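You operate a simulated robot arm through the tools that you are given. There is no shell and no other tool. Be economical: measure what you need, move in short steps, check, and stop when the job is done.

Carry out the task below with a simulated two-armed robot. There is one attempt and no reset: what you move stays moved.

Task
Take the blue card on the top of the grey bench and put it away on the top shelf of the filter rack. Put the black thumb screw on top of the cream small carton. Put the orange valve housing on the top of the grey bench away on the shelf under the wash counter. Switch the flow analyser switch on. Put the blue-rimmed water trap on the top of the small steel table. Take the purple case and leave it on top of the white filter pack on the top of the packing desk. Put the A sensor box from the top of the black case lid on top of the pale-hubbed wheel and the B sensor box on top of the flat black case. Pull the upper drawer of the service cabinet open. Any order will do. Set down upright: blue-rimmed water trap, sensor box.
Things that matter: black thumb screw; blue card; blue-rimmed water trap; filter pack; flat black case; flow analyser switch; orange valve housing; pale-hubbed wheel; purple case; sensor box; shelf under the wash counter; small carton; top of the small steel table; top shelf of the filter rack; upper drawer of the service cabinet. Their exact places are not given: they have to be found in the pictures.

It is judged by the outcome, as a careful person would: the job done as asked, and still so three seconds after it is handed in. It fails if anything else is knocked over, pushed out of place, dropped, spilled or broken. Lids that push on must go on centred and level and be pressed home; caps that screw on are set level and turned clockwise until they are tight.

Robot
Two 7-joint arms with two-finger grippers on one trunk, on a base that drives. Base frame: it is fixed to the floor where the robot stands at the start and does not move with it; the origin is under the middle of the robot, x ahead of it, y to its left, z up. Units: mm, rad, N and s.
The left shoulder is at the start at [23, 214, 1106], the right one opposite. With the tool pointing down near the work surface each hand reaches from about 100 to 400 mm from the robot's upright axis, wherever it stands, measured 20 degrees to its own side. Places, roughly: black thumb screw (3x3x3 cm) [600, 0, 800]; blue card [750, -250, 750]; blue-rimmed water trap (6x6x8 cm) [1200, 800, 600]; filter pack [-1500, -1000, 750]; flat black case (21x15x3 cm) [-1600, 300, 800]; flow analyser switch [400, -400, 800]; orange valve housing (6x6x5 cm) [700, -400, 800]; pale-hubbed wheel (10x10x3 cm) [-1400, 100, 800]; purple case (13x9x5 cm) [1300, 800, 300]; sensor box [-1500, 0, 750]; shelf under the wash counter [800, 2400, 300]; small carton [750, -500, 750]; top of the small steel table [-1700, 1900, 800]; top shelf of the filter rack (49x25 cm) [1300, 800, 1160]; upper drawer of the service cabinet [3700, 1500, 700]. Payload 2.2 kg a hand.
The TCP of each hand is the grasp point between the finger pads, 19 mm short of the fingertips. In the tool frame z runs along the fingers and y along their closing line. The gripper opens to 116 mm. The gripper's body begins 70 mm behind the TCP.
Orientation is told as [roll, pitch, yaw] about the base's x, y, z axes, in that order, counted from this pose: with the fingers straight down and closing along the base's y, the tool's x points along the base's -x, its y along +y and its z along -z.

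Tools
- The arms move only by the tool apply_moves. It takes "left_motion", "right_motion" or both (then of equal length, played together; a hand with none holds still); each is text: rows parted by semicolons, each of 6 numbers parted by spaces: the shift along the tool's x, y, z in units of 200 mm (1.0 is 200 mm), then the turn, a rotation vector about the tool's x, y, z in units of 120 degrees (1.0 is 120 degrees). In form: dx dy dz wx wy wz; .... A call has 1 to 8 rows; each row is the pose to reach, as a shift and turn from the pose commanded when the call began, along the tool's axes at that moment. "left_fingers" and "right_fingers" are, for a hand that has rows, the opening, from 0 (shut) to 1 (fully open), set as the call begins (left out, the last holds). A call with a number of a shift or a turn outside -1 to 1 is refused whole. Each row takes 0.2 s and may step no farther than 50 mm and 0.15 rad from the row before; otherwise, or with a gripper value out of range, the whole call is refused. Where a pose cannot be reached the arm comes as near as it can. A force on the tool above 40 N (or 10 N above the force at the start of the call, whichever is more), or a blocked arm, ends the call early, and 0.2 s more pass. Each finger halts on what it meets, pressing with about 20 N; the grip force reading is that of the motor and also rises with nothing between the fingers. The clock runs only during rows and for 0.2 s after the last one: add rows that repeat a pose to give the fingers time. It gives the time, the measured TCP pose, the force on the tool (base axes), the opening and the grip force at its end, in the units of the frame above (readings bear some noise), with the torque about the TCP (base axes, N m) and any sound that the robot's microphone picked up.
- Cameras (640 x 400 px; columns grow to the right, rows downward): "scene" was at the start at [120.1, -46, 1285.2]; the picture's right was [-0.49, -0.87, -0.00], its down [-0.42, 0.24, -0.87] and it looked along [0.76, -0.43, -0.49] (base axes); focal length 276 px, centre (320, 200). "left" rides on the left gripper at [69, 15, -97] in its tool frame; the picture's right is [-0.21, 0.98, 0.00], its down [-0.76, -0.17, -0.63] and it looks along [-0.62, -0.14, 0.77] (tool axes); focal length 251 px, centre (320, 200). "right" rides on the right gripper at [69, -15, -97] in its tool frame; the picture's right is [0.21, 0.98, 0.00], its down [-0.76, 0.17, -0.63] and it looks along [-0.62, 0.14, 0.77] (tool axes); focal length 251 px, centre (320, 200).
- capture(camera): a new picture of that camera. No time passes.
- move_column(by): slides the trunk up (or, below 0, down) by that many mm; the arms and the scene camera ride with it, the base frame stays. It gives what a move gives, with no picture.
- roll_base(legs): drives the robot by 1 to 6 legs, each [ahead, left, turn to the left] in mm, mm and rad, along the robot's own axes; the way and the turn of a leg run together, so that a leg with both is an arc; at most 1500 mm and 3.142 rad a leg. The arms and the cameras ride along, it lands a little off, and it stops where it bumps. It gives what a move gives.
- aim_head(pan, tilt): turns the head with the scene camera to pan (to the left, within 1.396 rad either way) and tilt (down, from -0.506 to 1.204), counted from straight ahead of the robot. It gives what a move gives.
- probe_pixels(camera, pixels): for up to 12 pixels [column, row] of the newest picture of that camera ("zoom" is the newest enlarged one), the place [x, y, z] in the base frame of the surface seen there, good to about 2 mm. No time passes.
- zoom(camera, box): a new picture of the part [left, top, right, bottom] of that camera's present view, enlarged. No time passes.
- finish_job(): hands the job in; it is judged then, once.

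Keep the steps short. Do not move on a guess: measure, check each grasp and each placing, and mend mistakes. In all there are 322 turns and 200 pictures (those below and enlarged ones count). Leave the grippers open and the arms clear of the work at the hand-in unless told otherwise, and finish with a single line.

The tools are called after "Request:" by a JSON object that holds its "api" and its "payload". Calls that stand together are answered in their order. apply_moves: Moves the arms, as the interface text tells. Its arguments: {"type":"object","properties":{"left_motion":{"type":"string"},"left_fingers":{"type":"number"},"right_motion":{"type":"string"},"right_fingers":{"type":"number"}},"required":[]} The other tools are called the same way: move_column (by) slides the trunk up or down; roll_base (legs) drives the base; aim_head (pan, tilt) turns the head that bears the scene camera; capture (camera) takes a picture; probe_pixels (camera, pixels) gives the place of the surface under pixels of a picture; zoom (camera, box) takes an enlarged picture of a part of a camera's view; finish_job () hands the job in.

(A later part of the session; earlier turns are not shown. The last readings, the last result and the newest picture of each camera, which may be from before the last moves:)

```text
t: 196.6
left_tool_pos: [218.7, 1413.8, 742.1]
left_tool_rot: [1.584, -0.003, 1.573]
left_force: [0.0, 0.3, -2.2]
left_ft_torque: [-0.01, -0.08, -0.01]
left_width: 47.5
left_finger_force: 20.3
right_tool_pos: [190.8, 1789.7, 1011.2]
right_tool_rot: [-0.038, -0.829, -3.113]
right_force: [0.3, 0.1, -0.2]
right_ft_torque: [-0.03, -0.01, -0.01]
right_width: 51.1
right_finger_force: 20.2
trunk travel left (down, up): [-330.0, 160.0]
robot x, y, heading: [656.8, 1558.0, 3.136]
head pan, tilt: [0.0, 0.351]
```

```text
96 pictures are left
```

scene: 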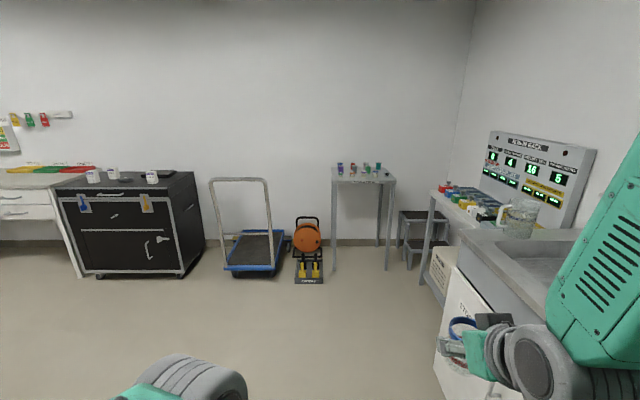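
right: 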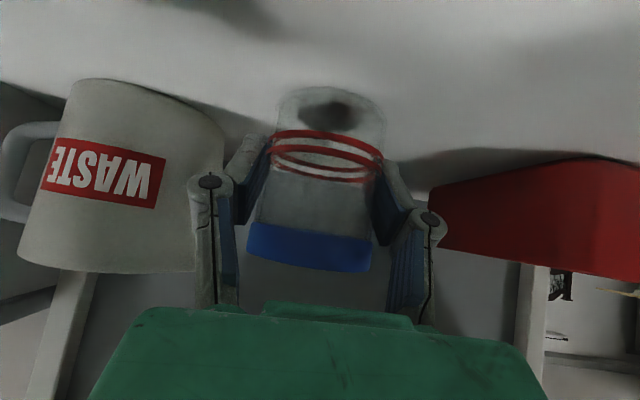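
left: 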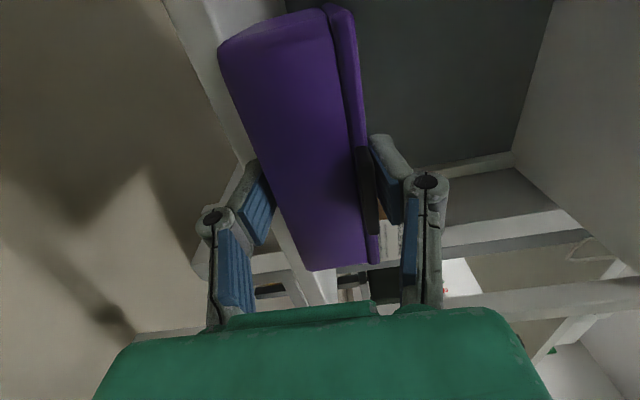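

Request:
{"api": "probe_pixels", "payload": {"camera": "scene", "pixels": [[338, 181], [393, 181], [362, 181], [335, 268], [388, 266], [308, 275], [305, 225], [430, 255], [405, 215], [120, 178], [180, 275], [255, 265]]}}

Request:
{"api": "zoom", "payload": {"camera": "scene", "box": [310, 140, 410, 200]}}

Request:
{"api": "zoom", "payload": {"camera": "scene", "box": [50, 150, 210, 240]}}

```text
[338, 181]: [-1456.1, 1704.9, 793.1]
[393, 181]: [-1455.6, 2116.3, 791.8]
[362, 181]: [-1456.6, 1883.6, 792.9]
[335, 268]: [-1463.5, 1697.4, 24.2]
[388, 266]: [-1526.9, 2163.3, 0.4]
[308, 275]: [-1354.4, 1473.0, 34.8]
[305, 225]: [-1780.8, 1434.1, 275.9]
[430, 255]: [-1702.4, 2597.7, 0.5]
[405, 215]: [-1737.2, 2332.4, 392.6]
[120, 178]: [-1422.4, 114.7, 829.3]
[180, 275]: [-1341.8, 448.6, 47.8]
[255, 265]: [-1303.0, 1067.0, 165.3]
```

```text
6.40 times, centred on (360, 170) of scene
```

zoom: 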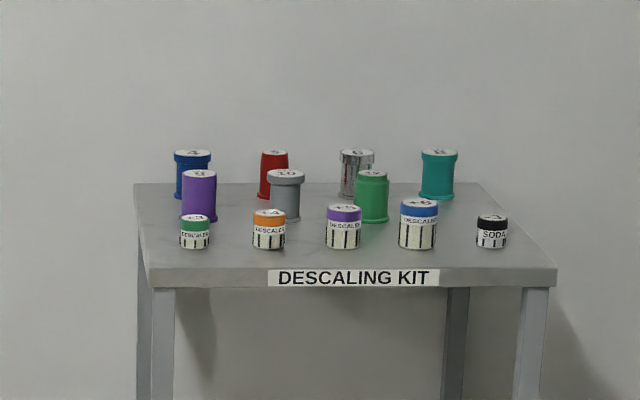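

```text
4.00 times, centred on (130, 195) of scene
```

zoom: 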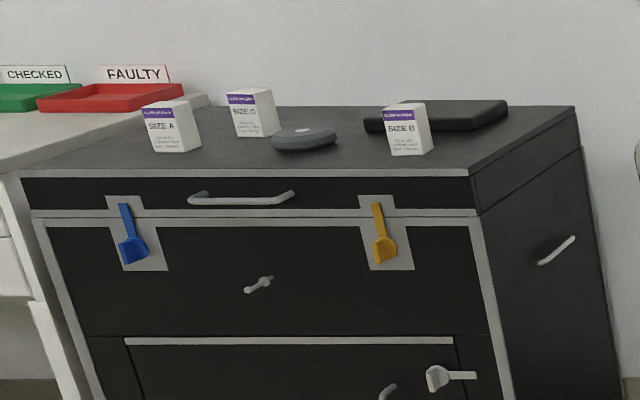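

Table front edge x −1456, y 1700–2120, z≈800, with pots on it. Raise the left hand (case) and drive up near it.

Request:
{"api": "apply_moves", "payload": {"left_motion": "0 0.2 0 0 0 0; 0 0.4 0 0 0 0; 0 0.6 0 0 0 0; 0 0.8 0 0 0 0; 0 1 0 0 0 0"}}

Request:
{"api": "roll_base", "payload": {"legs": [[1500, 0, 0], [60, 0, 0], [0, -200, 0]]}}

Request:
{"api": "aim_head", "payload": {"pan": -0.35, "tilt": 0.6}}

Request:
{"api": "capture", "payload": {"camera": "scene"}}

```text
t: 197.8
left_tool_pos: [218.7, 1415.2, 941.1]
left_tool_rot: [1.581, 0.0, 1.574]
left_force: [0.1, -0.9, -1.4]
left_ft_torque: [0.01, -0.1, 0.03]
left_width: 47.6
left_finger_force: 20.0
left hand out of reach, approached as far as the arm can: row 2, 3, 4
right_tool_pos: [191.0, 1788.7, 1010.1]
right_tool_rot: [-0.039, -0.828, -3.114]
right_force: [0.0, -0.2, -0.5]
right_ft_torque: [-0.02, 0.0, -0.01]
right_width: 51.1
right_finger_force: 19.6
trunk travel left (down, up): [-330.0, 160.0]
robot x, y, heading: [660.2, 1553.2, 3.135]
head pan, tilt: [0.0, 0.351]
```

```text
t: 207.1
left_tool_pos: [-1361.7, 1630.0, 941.3]
left_tool_rot: [1.58, -0.003, 1.562]
left_force: [0.2, -0.6, -1.6]
left_ft_torque: [0.02, -0.08, 0.03]
left_width: 47.4
left_finger_force: 20.3
right_tool_pos: [-1385.5, 2005.3, 1011.5]
right_tool_rot: [-0.042, -0.827, -3.122]
right_force: [-0.1, 0.7, -0.4]
right_ft_torque: [-0.01, -0.01, 0.01]
right_width: 50.9
right_finger_force: 19.7
trunk travel left (down, up): [-330.0, 160.0]
robot x, y, heading: [-922.4, 1767.8, 3.131]
head pan, tilt: [0.0, 0.351]
```

```text
t: 207.9
left_tool_pos: [-1359.3, 1629.7, 941.6]
left_tool_rot: [1.584, -0.004, 1.563]
left_force: [-0.3, -0.6, -1.8]
left_ft_torque: [0.03, -0.07, 0.01]
left_width: 47.4
left_finger_force: 20.2
right_tool_pos: [-1383.0, 2005.5, 1011.3]
right_tool_rot: [-0.041, -0.83, -3.124]
right_force: [0.0, -0.9, -0.4]
right_ft_torque: [0.01, 0.0, 0.01]
right_width: 51.0
right_finger_force: 20.0
trunk travel left (down, up): [-330.0, 160.0]
robot x, y, heading: [-922.6, 1764.3, 3.127]
head pan, tilt: [-0.351, 0.6]
```

```text
93 pictures are left
```

scene: 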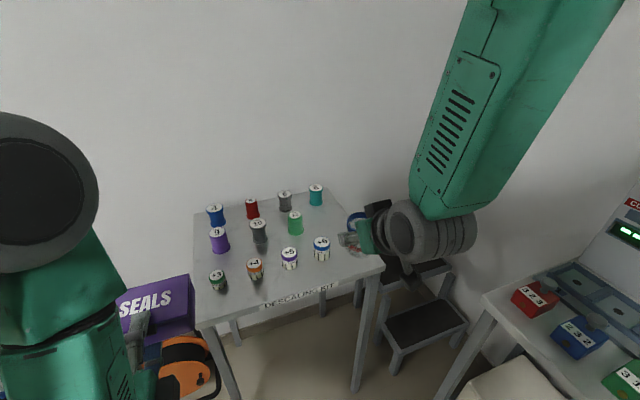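

Request:
{"api": "zoom", "payload": {"camera": "scene", "box": [180, 170, 400, 320]}}

Request:
{"api": "probe_pixels", "payload": {"camera": "scene", "pixels": [[321, 258], [290, 267], [316, 205], [295, 234], [322, 240], [382, 266], [335, 215], [345, 255], [355, 262], [330, 228], [313, 185], [330, 190]]}}

```text
2.67 times, centred on (290, 245) of scene
```

zoom: 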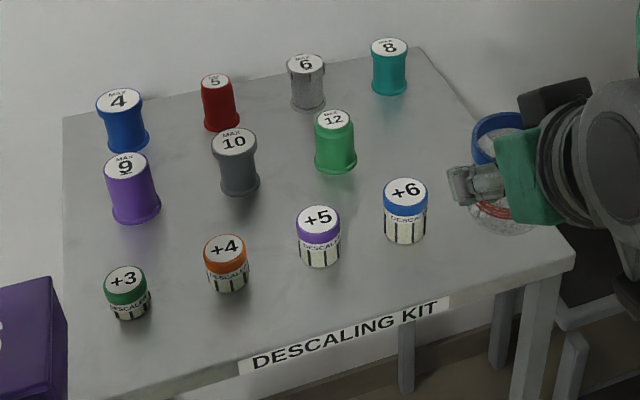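

```text
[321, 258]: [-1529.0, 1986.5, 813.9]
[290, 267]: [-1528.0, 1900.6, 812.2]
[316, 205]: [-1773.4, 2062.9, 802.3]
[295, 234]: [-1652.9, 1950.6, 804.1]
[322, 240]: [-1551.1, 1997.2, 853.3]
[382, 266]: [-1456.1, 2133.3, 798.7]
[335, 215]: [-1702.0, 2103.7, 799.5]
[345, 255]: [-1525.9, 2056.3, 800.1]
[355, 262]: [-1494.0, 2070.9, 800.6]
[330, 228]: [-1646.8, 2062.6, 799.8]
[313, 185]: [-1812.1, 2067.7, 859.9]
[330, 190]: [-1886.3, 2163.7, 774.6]
```

Request:
{"api": "capture", "payload": {"camera": "right"}}

```text
91 pictures are left
```

right: 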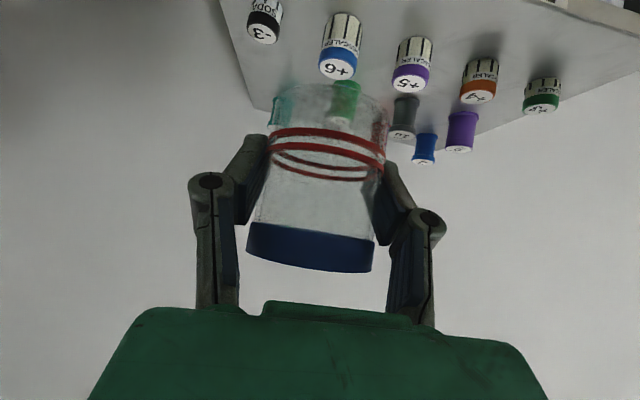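

Request:
{"api": "probe_pixels", "payload": {"camera": "right", "pixels": [[263, 32], [265, 15], [275, 5], [335, 72], [345, 30], [255, 60], [245, 30], [232, 20], [290, 40], [252, 95]]}}

```text
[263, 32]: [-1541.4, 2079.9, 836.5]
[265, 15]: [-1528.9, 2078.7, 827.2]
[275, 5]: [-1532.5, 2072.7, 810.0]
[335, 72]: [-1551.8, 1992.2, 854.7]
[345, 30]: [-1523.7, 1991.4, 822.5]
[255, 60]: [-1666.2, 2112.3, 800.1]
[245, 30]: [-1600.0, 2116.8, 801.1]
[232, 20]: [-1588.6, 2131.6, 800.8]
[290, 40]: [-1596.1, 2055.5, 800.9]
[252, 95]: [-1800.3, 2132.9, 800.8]
```

Soda pot at (−1542,2078), +6 at (−1542,1991). Place the trap at ≈(−1607,2035). Drive the rest at this height.

Request:
{"api": "roll_base", "payload": {"legs": [[222, -30, 0.01]]}}

Request:
{"api": "apply_moves", "payload": {"right_motion": "0 0 0 0 0 0; 0 0 0 0 0 0; 0 0 0 0 0 0; 0.05 0 0.05 0 0 0; 0.1 0 0.1 0 0 0; 0.15 0 0.15 0 0 0; 0.2 0 0.2 0 0 0; 0.2 0 0.2 0 0 0"}}

```text
t: 209.6
left_tool_pos: [-1456.5, 1598.4, 938.6]
left_tool_rot: [1.577, -0.014, 1.711]
left_force: [-0.6, 1.4, -1.5]
left_ft_torque: [0.02, -0.13, 0.1]
left_width: 47.9
left_finger_force: 19.9
right_tool_pos: [-1534.9, 1966.5, 1008.9]
right_tool_rot: [-0.054, -0.82, -2.966]
right_force: [0.3, 1.5, -0.8]
right_ft_torque: [-0.08, -0.02, 0.1]
right_width: 51.0
right_finger_force: 20.2
trunk travel left (down, up): [-330.0, 160.0]
robot x, y, heading: [-1037.0, 1805.0, -3.012]
head pan, tilt: [-0.351, 0.6]
stopped in leg 1: the robot was blocked; the commanded pose is now the measured one
```

```text
t: 211.4
left_tool_pos: [-1449.5, 1588.4, 938.9]
left_tool_rot: [1.581, -0.023, 1.711]
left_force: [0.4, -0.4, -1.8]
left_ft_torque: [0.0, -0.09, 0.02]
left_width: 47.8
left_finger_force: 20.2
right_tool_pos: [-1528.9, 1959.6, 959.6]
right_tool_rot: [-0.075, -0.828, -2.955]
right_force: [-0.6, 0.2, -0.4]
right_ft_torque: [-0.03, -0.02, 0.01]
right_width: 51.1
right_finger_force: 20.1
trunk travel left (down, up): [-330.0, 160.0]
robot x, y, heading: [-1039.9, 1805.7, -3.005]
head pan, tilt: [-0.351, 0.6]
```

Something blocked the base. Back off a little and look down to the left front.

Request:
{"api": "roll_base", "payload": {"legs": [[-60, 0, 0]]}}

Request:
{"api": "aim_head", "payload": {"pan": -0.05, "tilt": 0.85}}

Request:
{"api": "capture", "payload": {"camera": "scene"}}

```text
t: 212.4
left_tool_pos: [-1390.6, 1594.3, 937.4]
left_tool_rot: [1.578, -0.027, 1.713]
left_force: [0.7, -0.6, -1.9]
left_ft_torque: [-0.01, -0.13, -0.03]
left_width: 47.5
left_finger_force: 19.8
right_tool_pos: [-1471.7, 1965.0, 959.5]
right_tool_rot: [-0.071, -0.83, -2.951]
right_force: [0.1, 0.4, 0.1]
right_ft_torque: [0.01, -0.01, 0.0]
right_width: 51.2
right_finger_force: 19.5
trunk travel left (down, up): [-330.0, 160.0]
robot x, y, heading: [-984.5, 1813.2, -3.008]
head pan, tilt: [-0.351, 0.6]
```

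```text
t: 213.2
left_tool_pos: [-1387.9, 1594.0, 936.2]
left_tool_rot: [1.57, -0.027, 1.713]
left_force: [0.0, 0.3, -2.4]
left_ft_torque: [0.0, -0.07, 0.0]
left_width: 47.9
left_finger_force: 20.2
right_tool_pos: [-1468.3, 1966.4, 960.6]
right_tool_rot: [-0.074, -0.831, -2.951]
right_force: [-0.6, 0.2, -0.5]
right_ft_torque: [-0.01, -0.03, 0.0]
right_width: 50.8
right_finger_force: 20.2
trunk travel left (down, up): [-330.0, 160.0]
robot x, y, heading: [-981.3, 1814.7, -3.006]
head pan, tilt: [-0.051, 0.85]
```

```text
90 pictures are left
```

scene: 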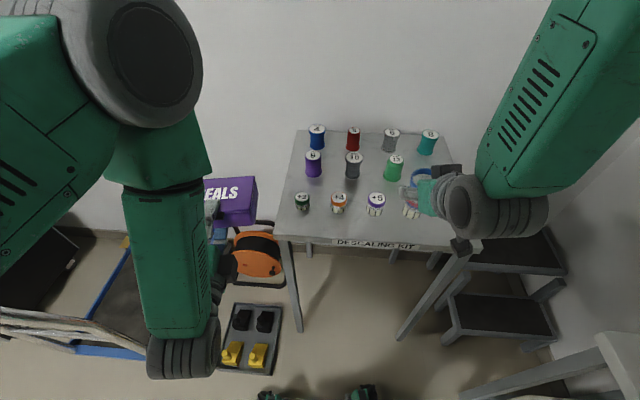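

Request:
{"api": "probe_pixels", "payload": {"camera": "scene", "pixels": [[222, 370], [270, 374], [300, 308], [235, 306], [258, 355], [230, 355], [250, 290], [245, 240], [365, 390], [270, 396], [400, 335], [565, 345]]}}

Request:
{"api": "zoom", "payload": {"camera": "scene", "box": [200, 220, 320, 400]}}

```text
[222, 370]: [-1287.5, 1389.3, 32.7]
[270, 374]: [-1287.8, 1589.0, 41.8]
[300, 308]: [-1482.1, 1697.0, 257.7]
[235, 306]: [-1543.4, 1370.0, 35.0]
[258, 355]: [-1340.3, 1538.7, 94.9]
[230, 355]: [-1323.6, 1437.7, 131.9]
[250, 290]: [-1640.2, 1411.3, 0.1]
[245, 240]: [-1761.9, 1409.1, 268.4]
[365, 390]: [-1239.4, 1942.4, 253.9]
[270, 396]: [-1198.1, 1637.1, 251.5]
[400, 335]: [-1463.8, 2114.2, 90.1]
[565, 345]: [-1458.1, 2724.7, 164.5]
```

```text
2.22 times, centred on (260, 310) of scene
```

zoom: 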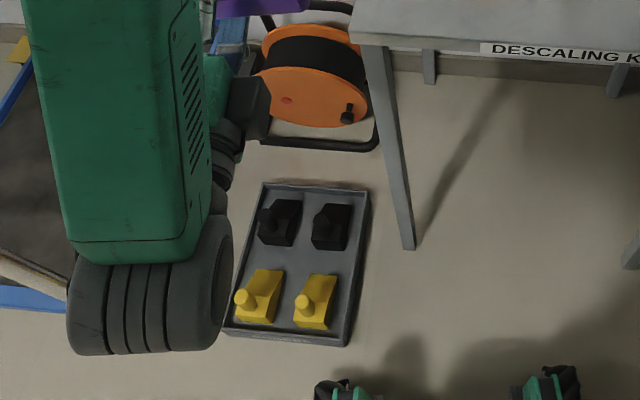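

The base had met the floor tray's edge (y≤1589, x≤−1287). I straighten the heading, stay short of it and use arm reach instead.

Request:
{"api": "roll_base", "payload": {"legs": [[0, 0, -0.136], [50, -15, 0]]}}

Request:
{"api": "apply_moves", "payload": {"right_motion": "0 0 0 0 0 0; 0 0 0 0 0 0; 0 0 0 0 0 0; 0 0 0 0 0 0; 0 0 0 0 0 0; 0 0 0 0 0 0"}}

Request:
{"api": "capture", "payload": {"camera": "right"}}

```text
t: 214.7
left_tool_pos: [-1463.4, 1662.5, 936.4]
left_tool_rot: [1.571, -0.031, 1.578]
left_force: [0.4, -1.4, -2.6]
left_ft_torque: [0.0, -0.07, 0.01]
left_width: 47.8
left_finger_force: 20.1
right_tool_pos: [-1492.5, 2042.2, 961.4]
right_tool_rot: [-0.076, -0.831, -3.083]
right_force: [0.9, -0.4, -0.9]
right_ft_torque: [0.03, 0.01, -0.01]
right_width: 50.8
right_finger_force: 19.5
trunk travel left (down, up): [-330.0, 160.0]
robot x, y, heading: [-1034.0, 1827.1, 3.135]
head pan, tilt: [-0.051, 0.85]
```

```text
t: 216.1
left_tool_pos: [-1461.3, 1663.6, 935.8]
left_tool_rot: [1.561, -0.029, 1.58]
left_force: [-0.6, 0.7, -1.8]
left_ft_torque: [0.01, -0.04, 0.02]
left_width: 47.8
left_finger_force: 19.8
right_tool_pos: [-1489.7, 2041.5, 962.9]
right_tool_rot: [-0.079, -0.834, -3.082]
right_force: [-0.7, 0.1, 0.0]
right_ft_torque: [0.0, 0.01, -0.01]
right_width: 51.1
right_finger_force: 19.5
trunk travel left (down, up): [-330.0, 160.0]
robot x, y, heading: [-1029.8, 1830.5, 3.141]
head pan, tilt: [-0.051, 0.85]
```

```text
88 pictures are left
```

right: 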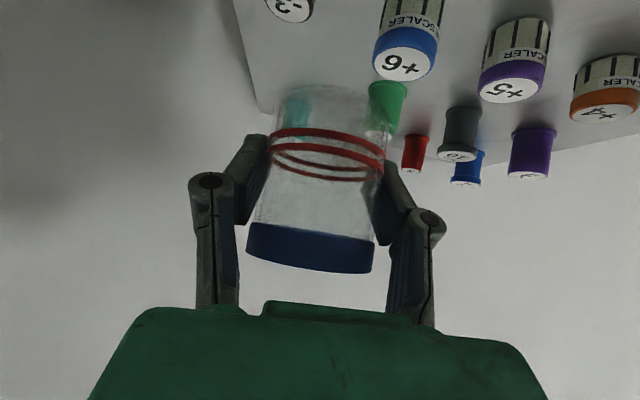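

Level the trap (correct 0.04 rad in roll and pitch), and move forward above the spot.

Request:
{"api": "apply_moves", "payload": {"right_motion": "-0.1 0.01 0.11 -0.005 0.005 0; -0.2 0.02 0.22 -0.01 0.01 0; -0.3 0.03 0.33 -0.016 0.014 0; -0.395 0.03 0.432 -0.021 0.0186 0; -0.395 0.03 0.432 -0.021 0.0186 0; -0.395 0.03 0.432 -0.021 0.0186 0"}}

Request:
{"api": "capture", "payload": {"camera": "scene"}}

```text
t: 217.5
left_tool_pos: [-1461.3, 1661.4, 935.0]
left_tool_rot: [1.561, -0.032, 1.58]
left_force: [0.2, 0.4, -1.8]
left_ft_torque: [0.02, -0.11, 0.02]
left_width: 48.0
left_finger_force: 19.8
right_tool_pos: [-1607.8, 2033.8, 964.0]
right_tool_rot: [-0.034, -0.794, -3.084]
right_force: [-0.4, 0.3, 0.4]
right_ft_torque: [-0.03, -0.01, -0.01]
right_width: 51.1
right_finger_force: 19.4
trunk travel left (down, up): [-330.0, 160.0]
robot x, y, heading: [-1030.2, 1830.3, 3.135]
head pan, tilt: [-0.051, 0.85]
```

```text
87 pictures are left
```

scene: 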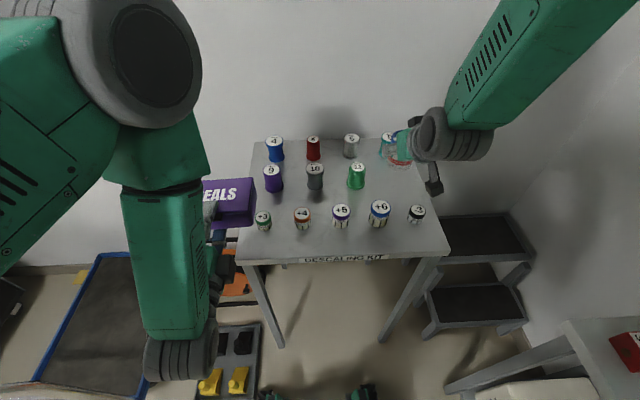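

Request:
{"api": "apply_moves", "payload": {"right_motion": "0.1 0 0.098 0 0 0; 0.2 0 0.196 0 0 0; 0.3 0 0.294 0 0 0; 0.4 0 0.393 0 0 0; 0.425 0 0.417 0 0 0; 0.425 0 0.417 0 0 0"}}

Request:
{"api": "zoom", "payload": {"camera": "scene", "box": [320, 110, 480, 240]}}

```text
t: 218.9
left_tool_pos: [-1462.6, 1661.4, 933.2]
left_tool_rot: [1.56, -0.03, 1.581]
left_force: [-0.6, 0.2, -2.0]
left_ft_torque: [-0.01, -0.12, -0.01]
left_width: 47.7
left_finger_force: 19.9
right_tool_pos: [-1608.6, 2036.6, 845.1]
right_tool_rot: [-0.036, -0.796, -3.083]
right_force: [-0.6, 0.0, 0.6]
right_ft_torque: [0.0, 0.01, 0.03]
right_width: 50.9
right_finger_force: 19.6
trunk travel left (down, up): [-330.0, 160.0]
robot x, y, heading: [-1029.4, 1830.7, 3.139]
head pan, tilt: [-0.051, 0.85]
```

```text
3.08 times, centred on (400, 175) of scene
```

zoom: 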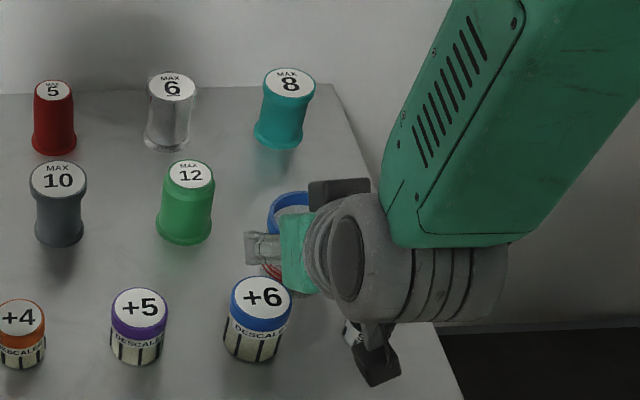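

Request:
{"api": "apply_moves", "payload": {"right_motion": "0.01 0 0.01 0 0 0; 0.018 0 0.018 0 0 0; 0.025 0 0.025 0 0 0; 0.029 0 0.029 0 0 0"}}

```text
t: 219.9
left_tool_pos: [-1461.4, 1661.2, 935.5]
left_tool_rot: [1.561, -0.033, 1.58]
left_force: [-0.2, -0.6, -2.7]
left_ft_torque: [0.02, -0.06, -0.03]
left_width: 47.8
left_finger_force: 20.4
right_tool_pos: [-1607.8, 2036.7, 836.7]
right_tool_rot: [-0.035, -0.796, -3.085]
right_force: [1.4, 0.1, 6.0]
right_ft_torque: [-0.09, -0.1, 0.03]
right_width: 50.7
right_finger_force: 19.8
trunk travel left (down, up): [-330.0, 160.0]
robot x, y, heading: [-1033.2, 1825.8, 3.142]
head pan, tilt: [-0.051, 0.85]
```

Contact. Open and withdraw along the hand's axis.

Request:
{"api": "apply_moves", "payload": {"right_motion": "0 0 0 0 0 0; 0 0 0 0 0 0; -0.03 0 -0.15 0 0 0; -0.06 0 -0.35 0 0 0; -0.1 0 -0.55 0 0 0; -0.15 0 -0.75 0 0 0; -0.2 0 -0.9 0 0 0", "right_fingers": 0.63}}

Request:
{"api": "capture", "payload": {"camera": "scene"}}

```text
t: 221.5
left_tool_pos: [-1461.1, 1661.3, 936.2]
left_tool_rot: [1.564, -0.031, 1.579]
left_force: [0.1, 0.4, -2.2]
left_ft_torque: [0.04, -0.07, 0.0]
left_width: 47.7
left_finger_force: 20.3
right_tool_pos: [-1506.2, 2036.3, 992.0]
right_tool_rot: [-0.034, -0.796, -3.083]
right_force: [0.6, 0.7, -0.3]
right_ft_torque: [-0.01, 0.02, -0.02]
right_width: 73.0
right_finger_force: 0.0
trunk travel left (down, up): [-330.0, 160.0]
robot x, y, heading: [-1033.1, 1829.1, 3.137]
head pan, tilt: [-0.051, 0.85]
```

```text
85 pictures are left
```

scene: 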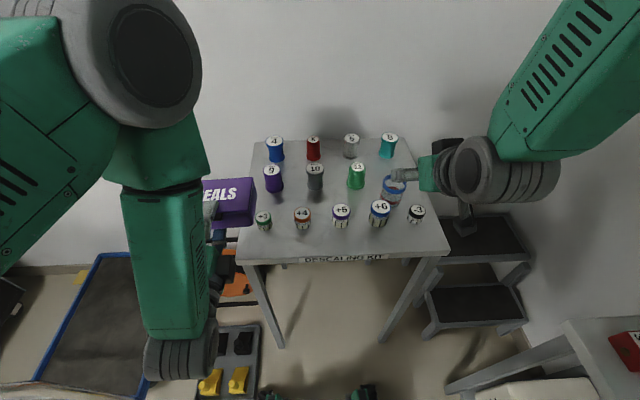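

Trap stands on the table. Now towards the packing desk with the case: back off and go along −y.

Request:
{"api": "roll_base", "payload": {"legs": [[-350, 0, 0], [0, 1450, 0], [0, 600, 0]]}}

Request:
{"api": "aim_head", "payload": {"pan": 0.45, "tilt": 0.4}}

Request:
{"api": "capture", "payload": {"camera": "scene"}}

```text
t: 233.4
left_tool_pos: [-1125.1, -362.2, 934.7]
left_tool_rot: [1.56, -0.033, 1.575]
left_force: [-0.2, -0.3, -2.1]
left_ft_torque: [-0.01, -0.1, -0.01]
left_width: 47.6
left_finger_force: 20.7
right_tool_pos: [-1168.7, 11.6, 990.6]
right_tool_rot: [-0.039, -0.794, -3.086]
right_force: [0.3, 0.1, 0.5]
right_ft_torque: [0.04, 0.01, -0.01]
right_width: 73.1
right_finger_force: 0.1
trunk travel left (down, up): [-330.0, 160.0]
robot x, y, heading: [-695.8, -198.0, 3.131]
head pan, tilt: [-0.051, 0.85]
```

```text
t: 234.3
left_tool_pos: [-1122.4, -362.6, 933.0]
left_tool_rot: [1.554, -0.033, 1.574]
left_force: [-1.2, -0.4, -2.0]
left_ft_torque: [0.02, -0.08, 0.0]
left_width: 47.8
left_finger_force: 20.2
right_tool_pos: [-1167.3, 15.0, 992.5]
right_tool_rot: [-0.037, -0.798, -3.091]
right_force: [0.1, 0.0, -0.2]
right_ft_torque: [-0.03, -0.04, 0.0]
right_width: 73.2
right_finger_force: 0.0
trunk travel left (down, up): [-330.0, 160.0]
robot x, y, heading: [-693.7, -195.3, 3.135]
head pan, tilt: [0.45, 0.4]
```

```text
84 pictures are left
```

scene: 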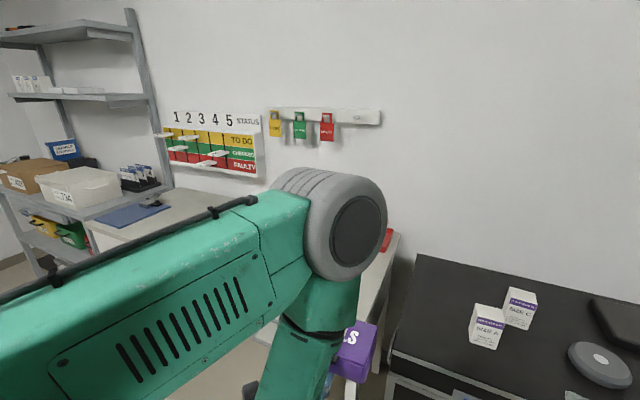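

Request:
{"api": "probe_pixels", "payload": {"camera": "scene", "pixels": [[385, 255], [375, 300], [110, 230], [150, 215], [200, 200], [85, 195], [60, 260], [490, 325], [520, 310], [395, 345]]}}

Request:
{"api": "roll_base", "payload": {"legs": [[0, 500, 0]]}}

Request:
{"api": "aim_head", "payload": {"pan": -0.05, "tilt": 0.55}}

Request:
{"api": "capture", "payload": {"camera": "scene"}}

```text
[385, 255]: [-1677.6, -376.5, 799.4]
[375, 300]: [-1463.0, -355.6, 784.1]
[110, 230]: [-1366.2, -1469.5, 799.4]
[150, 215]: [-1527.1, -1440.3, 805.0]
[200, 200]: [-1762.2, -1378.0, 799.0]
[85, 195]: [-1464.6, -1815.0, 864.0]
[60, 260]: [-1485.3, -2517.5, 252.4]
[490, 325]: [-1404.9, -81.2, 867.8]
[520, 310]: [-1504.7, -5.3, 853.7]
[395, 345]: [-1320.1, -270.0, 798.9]
```

```text
t: 237.3
left_tool_pos: [-1126.3, -848.0, 935.2]
left_tool_rot: [1.554, -0.02, 1.571]
left_force: [0.1, 0.4, -3.1]
left_ft_torque: [0.02, -0.1, 0.09]
left_width: 48.1
left_finger_force: 20.2
right_tool_pos: [-1169.8, -472.0, 989.5]
right_tool_rot: [-0.016, -0.799, -3.107]
right_force: [0.3, 1.3, -0.5]
right_ft_torque: [-0.1, 0.04, 0.05]
right_width: 73.1
right_finger_force: 0.0
trunk travel left (down, up): [-330.0, 160.0]
robot x, y, heading: [-696.0, -693.7, 3.128]
head pan, tilt: [0.45, 0.4]
```

```text
t: 238.2
left_tool_pos: [-1124.7, -855.5, 933.5]
left_tool_rot: [1.545, -0.028, 1.574]
left_force: [0.3, -0.5, -1.1]
left_ft_torque: [0.02, -0.09, 0.02]
left_width: 48.0
left_finger_force: 20.3
right_tool_pos: [-1166.6, -478.4, 992.1]
right_tool_rot: [-0.027, -0.798, -3.1]
right_force: [0.4, 0.1, -0.2]
right_ft_torque: [-0.02, 0.0, 0.02]
right_width: 73.1
right_finger_force: 0.1
trunk travel left (down, up): [-330.0, 160.0]
robot x, y, heading: [-695.8, -695.9, 3.13]
head pan, tilt: [-0.051, 0.55]
```

```text
83 pictures are left
```

scene: 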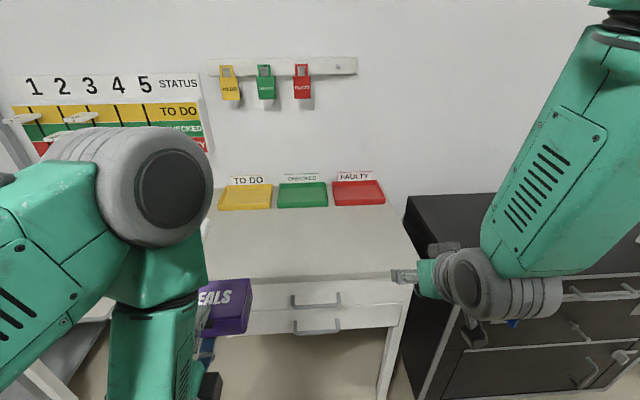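

Request:
{"api": "roll_base", "payload": {"legs": [[0, 450, 0]]}}

Request:
{"api": "capture", "payload": {"camera": "scene"}}

```text
t: 241.0
left_tool_pos: [-1129.9, -1315.5, 934.6]
left_tool_rot: [1.546, -0.031, 1.577]
left_force: [-0.2, 0.7, -1.2]
left_ft_torque: [0.03, -0.07, 0.01]
left_width: 47.6
left_finger_force: 19.6
right_tool_pos: [-1173.7, -939.1, 993.0]
right_tool_rot: [-0.034, -0.8, -3.092]
right_force: [0.3, -0.1, -0.7]
right_ft_torque: [-0.04, 0.0, 0.0]
right_width: 73.2
right_finger_force: 0.1
trunk travel left (down, up): [-330.0, 160.0]
robot x, y, heading: [-701.8, -1146.6, 3.129]
head pan, tilt: [-0.051, 0.55]
```

```text
82 pictures are left
```

scene: 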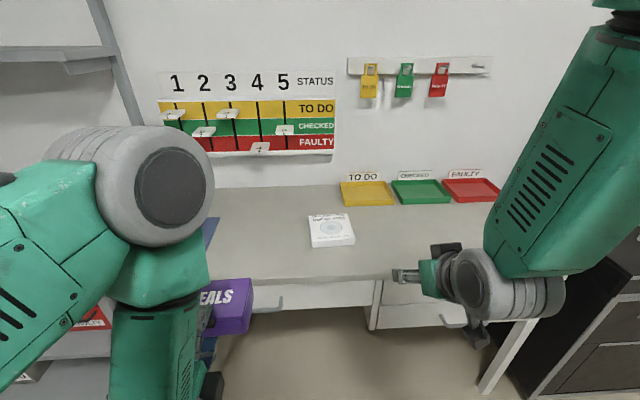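

Request:
{"api": "zoom", "payload": {"camera": "scene", "box": [280, 190, 400, 270]}}

Request:
{"api": "probe_pixels", "payload": {"camera": "zoom", "pixels": [[155, 130], [355, 125], [395, 260], [170, 285], [270, 190], [395, 285], [175, 305], [100, 350], [560, 380]]}}

```text
5.00 times, centred on (340, 230) of scene
```

zoom: 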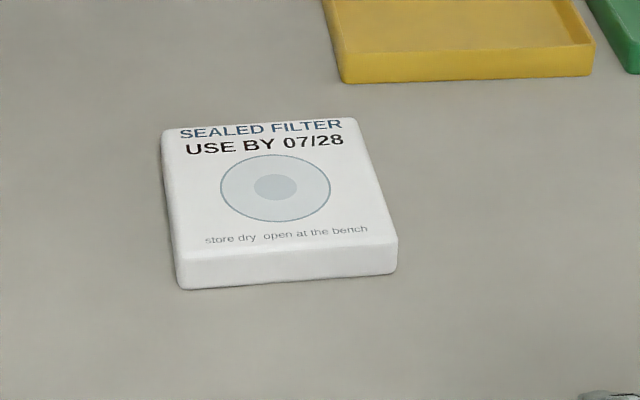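

```text
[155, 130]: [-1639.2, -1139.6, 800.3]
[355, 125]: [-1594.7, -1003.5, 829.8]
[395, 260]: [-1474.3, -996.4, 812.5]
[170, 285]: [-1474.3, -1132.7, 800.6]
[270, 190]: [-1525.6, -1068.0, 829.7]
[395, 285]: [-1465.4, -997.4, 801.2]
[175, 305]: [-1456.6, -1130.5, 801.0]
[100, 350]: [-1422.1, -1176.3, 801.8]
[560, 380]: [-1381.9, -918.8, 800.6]
```

Filter pack: top z 830, x −1597…−1478, y −1127…−997. The case will be set with the gripping finger just in front of the pack. Align laterally and approach.

Request:
{"api": "roll_base", "payload": {"legs": [[0, -252, 0.012], [200, 0, 0]]}}

Request:
{"api": "apply_moves", "payload": {"left_motion": "0 0 0 0.01 0 0.005; 0 0 0 0.03 0 0.01; 0 0 0 0.046 0 0.0148; 0 0 0 0.046 0 0.0148; 0 0 0 0.046 0 0.0148; 0 0 0 0.046 0 0.0148"}}

Request:
{"api": "capture", "payload": {"camera": "scene"}}

```text
t: 244.0
left_tool_pos: [-1320.1, -1064.0, 933.6]
left_tool_rot: [1.544, -0.032, 1.588]
left_force: [-0.3, -0.6, -1.9]
left_ft_torque: [0.02, -0.1, 0.01]
left_width: 47.4
left_finger_force: 20.7
right_tool_pos: [-1368.2, -689.7, 993.8]
right_tool_rot: [-0.036, -0.8, -3.08]
right_force: [-1.1, 0.3, -0.3]
right_ft_torque: [-0.01, 0.02, 0.0]
right_width: 72.9
right_finger_force: 0.0
trunk travel left (down, up): [-330.0, 160.0]
robot x, y, heading: [-898.6, -895.6, -3.143]
head pan, tilt: [-0.051, 0.55]
```

```text
t: 245.4
left_tool_pos: [-1315.4, -1069.5, 933.0]
left_tool_rot: [1.45, -0.001, 1.587]
left_force: [0.6, -0.1, -2.6]
left_ft_torque: [-0.01, -0.09, 0.0]
left_width: 47.7
left_finger_force: 20.5
right_tool_pos: [-1363.9, -694.8, 995.5]
right_tool_rot: [-0.041, -0.807, -3.075]
right_force: [-0.6, -0.9, 0.7]
right_ft_torque: [-0.02, -0.03, -0.06]
right_width: 72.9
right_finger_force: 0.0
trunk travel left (down, up): [-330.0, 160.0]
robot x, y, heading: [-897.5, -894.3, -3.136]
head pan, tilt: [-0.051, 0.55]
```

```text
80 pictures are left
```

scene: 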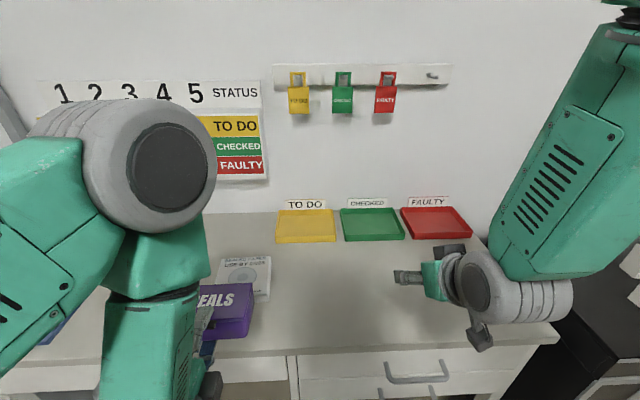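

Request:
{"api": "apply_moves", "payload": {"left_motion": "0 0.02 0.17 0 0 0; -0.01 0.04 0.34 0 0 0; -0.02 0.06 0.51 0 0 0; -0.025 0.083 0.685 0 0 0; -0.025 0.083 0.685 0 0 0"}}

Request:
{"api": "capture", "payload": {"camera": "left"}}

Request:
{"api": "zoom", "payload": {"camera": "scene", "box": [180, 200, 380, 340]}}

```text
t: 246.6
left_tool_pos: [-1455.7, -1055.3, 933.1]
left_tool_rot: [1.452, 0.004, 1.587]
left_force: [0.0, 0.1, -2.6]
left_ft_torque: [0.0, -0.09, 0.02]
left_width: 47.9
left_finger_force: 20.0
right_tool_pos: [-1362.9, -682.6, 993.3]
right_tool_rot: [-0.026, -0.802, -3.087]
right_force: [0.5, 0.0, 1.1]
right_ft_torque: [0.02, -0.01, 0.0]
right_width: 72.9
right_finger_force: 0.1
trunk travel left (down, up): [-330.0, 160.0]
robot x, y, heading: [-897.3, -892.1, -3.14]
head pan, tilt: [-0.051, 0.55]
```

```text
79 pictures are left
```

left: 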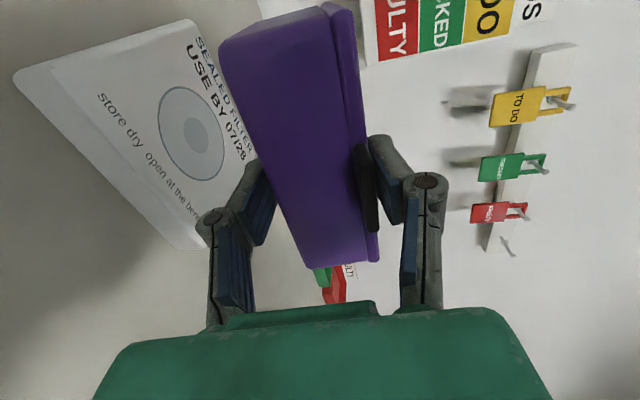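

```text
2.86 times, centred on (280, 270) of scene
```

zoom: 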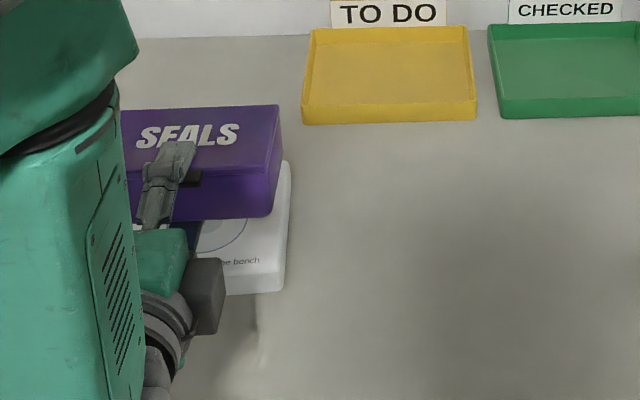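

Request:
{"api": "apply_moves", "payload": {"left_motion": "0.02 -0.1 0.012 0 0 0; 0.03 -0.2 0.024 0 0 0; 0.03 -0.28 0.034 0 0 0; 0.03 -0.3 0.036 0 0 0; 0.03 -0.3 0.036 0 0 0"}}

Request:
{"api": "zoom", "payload": {"camera": "scene", "box": [180, 220, 340, 340]}}

Request:
{"api": "capture", "payload": {"camera": "left"}}

```text
t: 247.8
left_tool_pos: [-1455.6, -1059.9, 875.4]
left_tool_rot: [1.453, 0.008, 1.584]
left_force: [-0.7, -0.8, -2.0]
left_ft_torque: [-0.01, -0.09, 0.01]
left_width: 47.5
left_finger_force: 20.2
right_tool_pos: [-1365.2, -679.2, 993.1]
right_tool_rot: [-0.022, -0.803, -3.09]
right_force: [-0.4, 0.2, 0.1]
right_ft_torque: [-0.04, 0.03, 0.02]
right_width: 73.3
right_finger_force: 0.1
trunk travel left (down, up): [-330.0, 160.0]
robot x, y, heading: [-901.1, -893.1, -3.14]
head pan, tilt: [-0.051, 0.55]
```

```text
3.33 times, centred on (260, 280) of scene
```

zoom: 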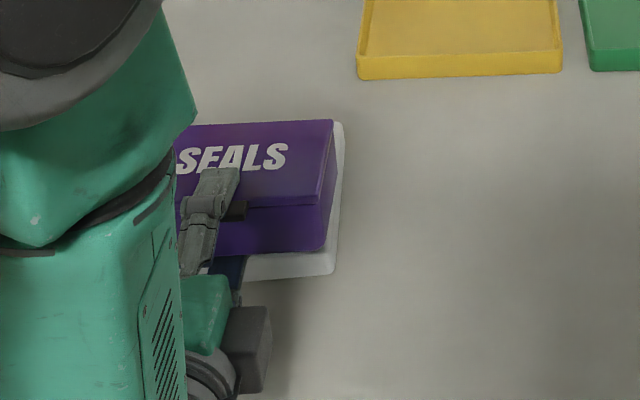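

```text
76 pictures are left
```

left: 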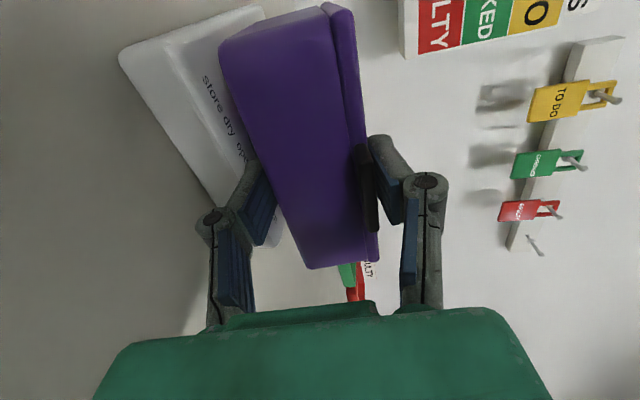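

Request:
{"api": "apply_moves", "payload": {"left_motion": "0.01 -0.015 -0.025 0 0 0; 0.01 -0.025 -0.025 0 0 0; 0.01 -0.035 -0.025 0 0 0; 0.01 -0.045 -0.025 0 0 0"}}

```text
t: 248.8
left_tool_pos: [-1449.0, -1067.9, 867.0]
left_tool_rot: [1.455, 0.002, 1.585]
left_force: [-0.2, 1.0, 2.1]
left_ft_torque: [0.32, 0.29, -0.1]
left_width: 47.7
left_finger_force: 20.3
right_tool_pos: [-1364.4, -684.9, 994.6]
right_tool_rot: [-0.029, -0.802, -3.087]
right_force: [0.6, 0.0, -0.6]
right_ft_torque: [0.01, 0.01, 0.0]
right_width: 73.0
right_finger_force: 0.1
trunk travel left (down, up): [-330.0, 160.0]
robot x, y, heading: [-897.9, -893.6, -3.135]
head pan, tilt: [-0.051, 0.55]
```

Request:
{"api": "apply_moves", "payload": {"left_motion": "0 -0.008 0 0 0 0; 0 -0.014 0 0 0 0"}}

Request:
{"api": "apply_moves", "payload": {"left_motion": "0 0 0 0 0 0; 0 0 0 0 0 0", "left_fingers": 0.52}}

Request:
{"api": "capture", "payload": {"camera": "left"}}

Request:
{"api": "zoom", "payload": {"camera": "scene", "box": [180, 220, 340, 340]}}

```text
t: 249.4
left_tool_pos: [-1449.2, -1062.0, 864.2]
left_tool_rot: [1.452, 0.005, 1.587]
left_force: [-0.1, -2.1, 4.2]
left_ft_torque: [0.34, 0.45, 0.16]
left_width: 47.4
left_finger_force: 19.6
right_tool_pos: [-1364.5, -681.5, 993.2]
right_tool_rot: [-0.025, -0.802, -3.088]
right_force: [-0.3, 0.3, -0.2]
right_ft_torque: [-0.01, 0.02, 0.0]
right_width: 72.8
right_finger_force: 0.1
trunk travel left (down, up): [-330.0, 160.0]
robot x, y, heading: [-898.9, -892.8, -3.137]
head pan, tilt: [-0.051, 0.55]
```

```text
t: 250.0
left_tool_pos: [-1447.6, -1065.6, 862.9]
left_tool_rot: [1.449, 0.004, 1.586]
left_force: [1.2, 0.0, -2.0]
left_ft_torque: [-0.02, 0.0, 0.03]
left_width: 61.0
left_finger_force: 0.2
right_tool_pos: [-1364.9, -684.8, 993.8]
right_tool_rot: [-0.027, -0.804, -3.084]
right_force: [0.5, 0.3, 0.3]
right_ft_torque: [0.01, 0.01, 0.0]
right_width: 73.3
right_finger_force: 0.0
trunk travel left (down, up): [-330.0, 160.0]
robot x, y, heading: [-899.3, -893.4, -3.14]
head pan, tilt: [-0.051, 0.55]
```

```text
75 pictures are left
```

left: 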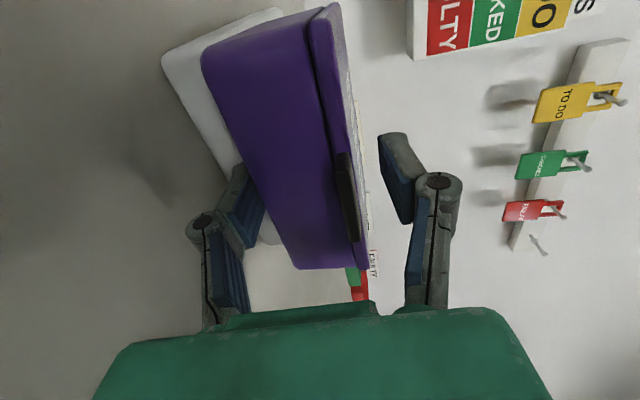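

```text
3.33 times, centred on (260, 280) of scene
```

zoom: 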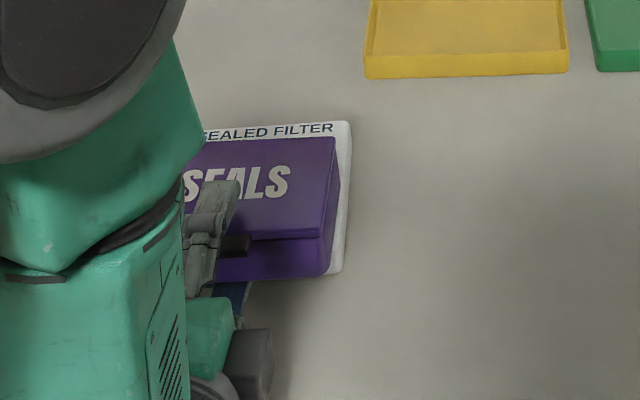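

Request:
{"api": "apply_moves", "payload": {"left_motion": "0 0 0 0 0 0; 0 0 0 0 0 0; 0 0.01 -0.15 0 0 0; 0 0.02 -0.3 0 0 0; 0 0.03 -0.45 0 0 0; 0 0.05 -0.6 0 0 0; 0 0.05 -0.6 0 0 0", "left_fingers": 0.63}}

Request:
{"api": "capture", "payload": {"camera": "left"}}

Request:
{"api": "zoom", "payload": {"camera": "scene", "box": [180, 220, 340, 340]}}

```text
t: 251.6
left_tool_pos: [-1330.1, -1062.8, 888.9]
left_tool_rot: [1.449, 0.003, 1.586]
left_force: [1.2, 0.2, -0.5]
left_ft_torque: [0.02, 0.01, 0.01]
left_width: 73.1
left_finger_force: 0.0
right_tool_pos: [-1364.7, -683.2, 993.7]
right_tool_rot: [-0.028, -0.803, -3.086]
right_force: [0.1, 1.0, -0.2]
right_ft_torque: [0.01, -0.02, -0.01]
right_width: 73.2
right_finger_force: 0.0
trunk travel left (down, up): [-330.0, 160.0]
robot x, y, heading: [-899.6, -890.9, -3.137]
head pan, tilt: [-0.051, 0.55]
```

```text
73 pictures are left
```

left: 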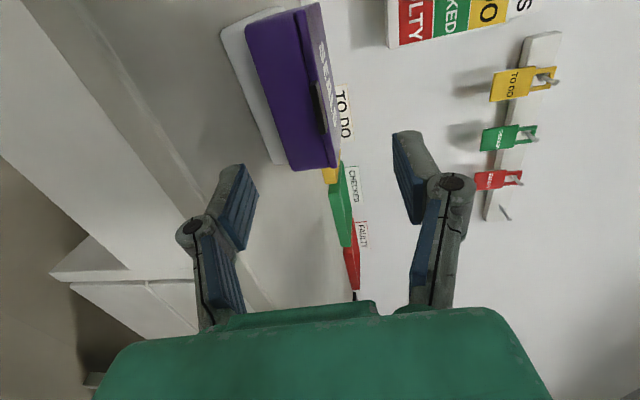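

```text
3.33 times, centred on (260, 280) of scene
```

zoom: 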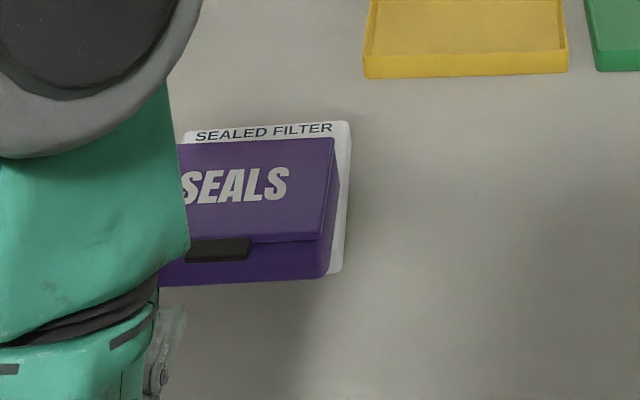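

Request:
{"api": "probe_pixels", "payload": {"camera": "zoom", "pixels": [[320, 238], [322, 268], [330, 142], [338, 262], [190, 148], [345, 130], [186, 138], [200, 278]]}}

```text
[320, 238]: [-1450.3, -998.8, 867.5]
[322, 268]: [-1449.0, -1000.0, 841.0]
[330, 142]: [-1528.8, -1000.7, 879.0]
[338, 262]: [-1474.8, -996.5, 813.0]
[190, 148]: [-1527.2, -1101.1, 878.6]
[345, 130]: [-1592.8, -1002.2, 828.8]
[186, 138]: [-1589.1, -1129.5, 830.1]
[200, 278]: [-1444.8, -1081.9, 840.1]
```

The case lies flat on the pack but overhangs 29 mm in front. Push it back ~30 mm gently with closed fingers.

Request:
{"api": "apply_moves", "payload": {"left_motion": "0 -0.06 0.05 0 0 0; 0 -0.12 0.1 0 0 0; 0 -0.1 0.25 0 0 0; 0 -0.08 0.4 0 0 0; 0 -0.065 0.5 0 0 0; 0 -0.06 0.56 0 0 0; 0 -0.055 0.61 0 0 0; 0 -0.05 0.66 0 0 0", "left_fingers": 0}}

Request:
{"api": "capture", "payload": {"camera": "left"}}

Request:
{"api": "zoom", "payload": {"camera": "scene", "box": [180, 220, 340, 340]}}

```text
t: 253.4
left_tool_pos: [-1459.9, -1064.5, 862.4]
left_tool_rot: [1.452, 0.004, 1.585]
left_force: [0.6, 0.9, 0.2]
left_ft_torque: [-0.02, 0.03, 0.06]
left_width: 0.0
left_finger_force: 19.8
right_tool_pos: [-1365.6, -682.8, 994.2]
right_tool_rot: [-0.029, -0.805, -3.085]
right_force: [-0.1, -0.7, -0.2]
right_ft_torque: [0.01, -0.01, 0.02]
right_width: 73.0
right_finger_force: 0.1
trunk travel left (down, up): [-330.0, 160.0]
robot x, y, heading: [-896.9, -893.9, -3.141]
head pan, tilt: [-0.051, 0.55]
```

```text
71 pictures are left
```

left: 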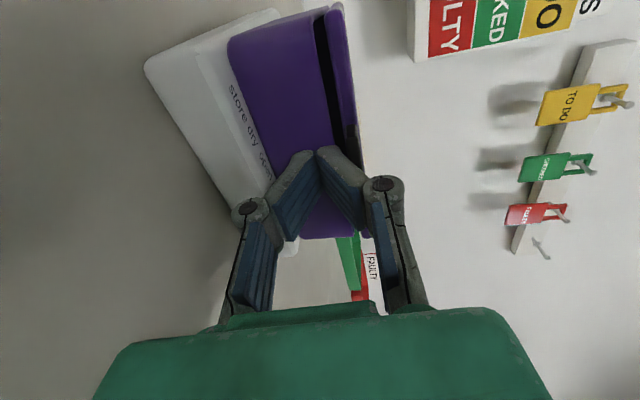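

```text
3.33 times, centred on (260, 280) of scene
```

zoom: 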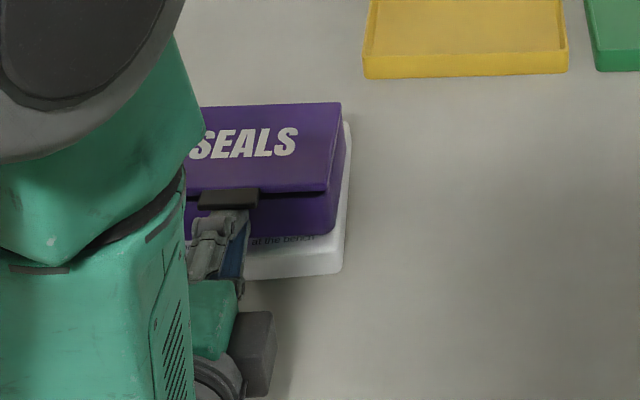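

Case sits well on the pack. Withdraw, then go to the black case lid; turn the right hand fingers-down on the way.

Request:
{"api": "apply_moves", "payload": {"left_motion": "0 0 -0.2 0 0 0; 0 0.05 -0.4 0 0 0; 0 0.2 -0.6 0 0 0; 0 0.4 -0.7 0 0 0; 0 0.6 -0.75 0 0 0", "right_motion": "0 0 -0.05 0 0.063 0; 0 0 -0.1 0 0.126 0; 0 0 -0.15 0 0.189 0; 0 0 -0.2 0 0.252 0; 0 0 -0.25 0 0.315 0"}}

Request:
{"api": "roll_base", "payload": {"legs": [[0, -760, 0]]}}

Request:
{"api": "aim_head", "payload": {"pan": -0.1, "tilt": 0.7}}

Request:
{"api": "capture", "payload": {"camera": "scene"}}

```text
t: 254.6
left_tool_pos: [-1324.7, -1071.3, 997.0]
left_tool_rot: [1.433, -0.003, 1.611]
left_force: [0.0, -0.5, 0.5]
left_ft_torque: [0.02, 0.0, -0.01]
left_width: 0.0
left_finger_force: 20.2
right_tool_pos: [-1328.9, -683.7, 1029.5]
right_tool_rot: [-0.019, -0.143, -3.103]
right_force: [1.0, -0.4, 0.5]
right_ft_torque: [-0.03, 0.0, 0.02]
right_width: 73.1
right_finger_force: 0.0
trunk travel left (down, up): [-330.0, 160.0]
robot x, y, heading: [-904.9, -892.4, -3.134]
head pan, tilt: [-0.051, 0.55]
```

```text
t: 258.7
left_tool_pos: [-1330.2, -318.0, 1000.4]
left_tool_rot: [1.445, -0.012, 1.604]
left_force: [0.1, 0.7, 0.8]
left_ft_torque: [-0.01, 0.02, 0.0]
left_width: 0.0
left_finger_force: 20.2
right_tool_pos: [-1329.4, 71.5, 1029.0]
right_tool_rot: [-0.025, -0.143, -3.105]
right_force: [0.2, -0.4, 0.1]
right_ft_torque: [0.02, 0.02, -0.02]
right_width: 73.0
right_finger_force: 0.1
trunk travel left (down, up): [-330.0, 160.0]
robot x, y, heading: [-899.5, -133.4, 3.14]
head pan, tilt: [-0.051, 0.55]
```

```text
t: 259.4
left_tool_pos: [-1328.1, -316.4, 1002.4]
left_tool_rot: [1.445, -0.012, 1.61]
left_force: [0.4, -0.6, 0.5]
left_ft_torque: [0.01, 0.01, 0.0]
left_width: 0.0
left_finger_force: 19.4
right_tool_pos: [-1325.8, 71.9, 1030.3]
right_tool_rot: [-0.024, -0.147, -3.107]
right_force: [-0.3, 0.2, -0.5]
right_ft_torque: [-0.03, 0.01, -0.01]
right_width: 73.2
right_finger_force: 0.1
trunk travel left (down, up): [-330.0, 160.0]
robot x, y, heading: [-899.2, -137.1, 3.136]
head pan, tilt: [-0.099, 0.7]
```

```text
69 pictures are left
```

scene: 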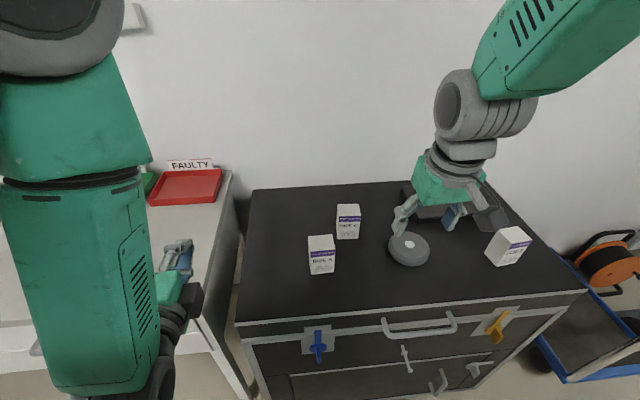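

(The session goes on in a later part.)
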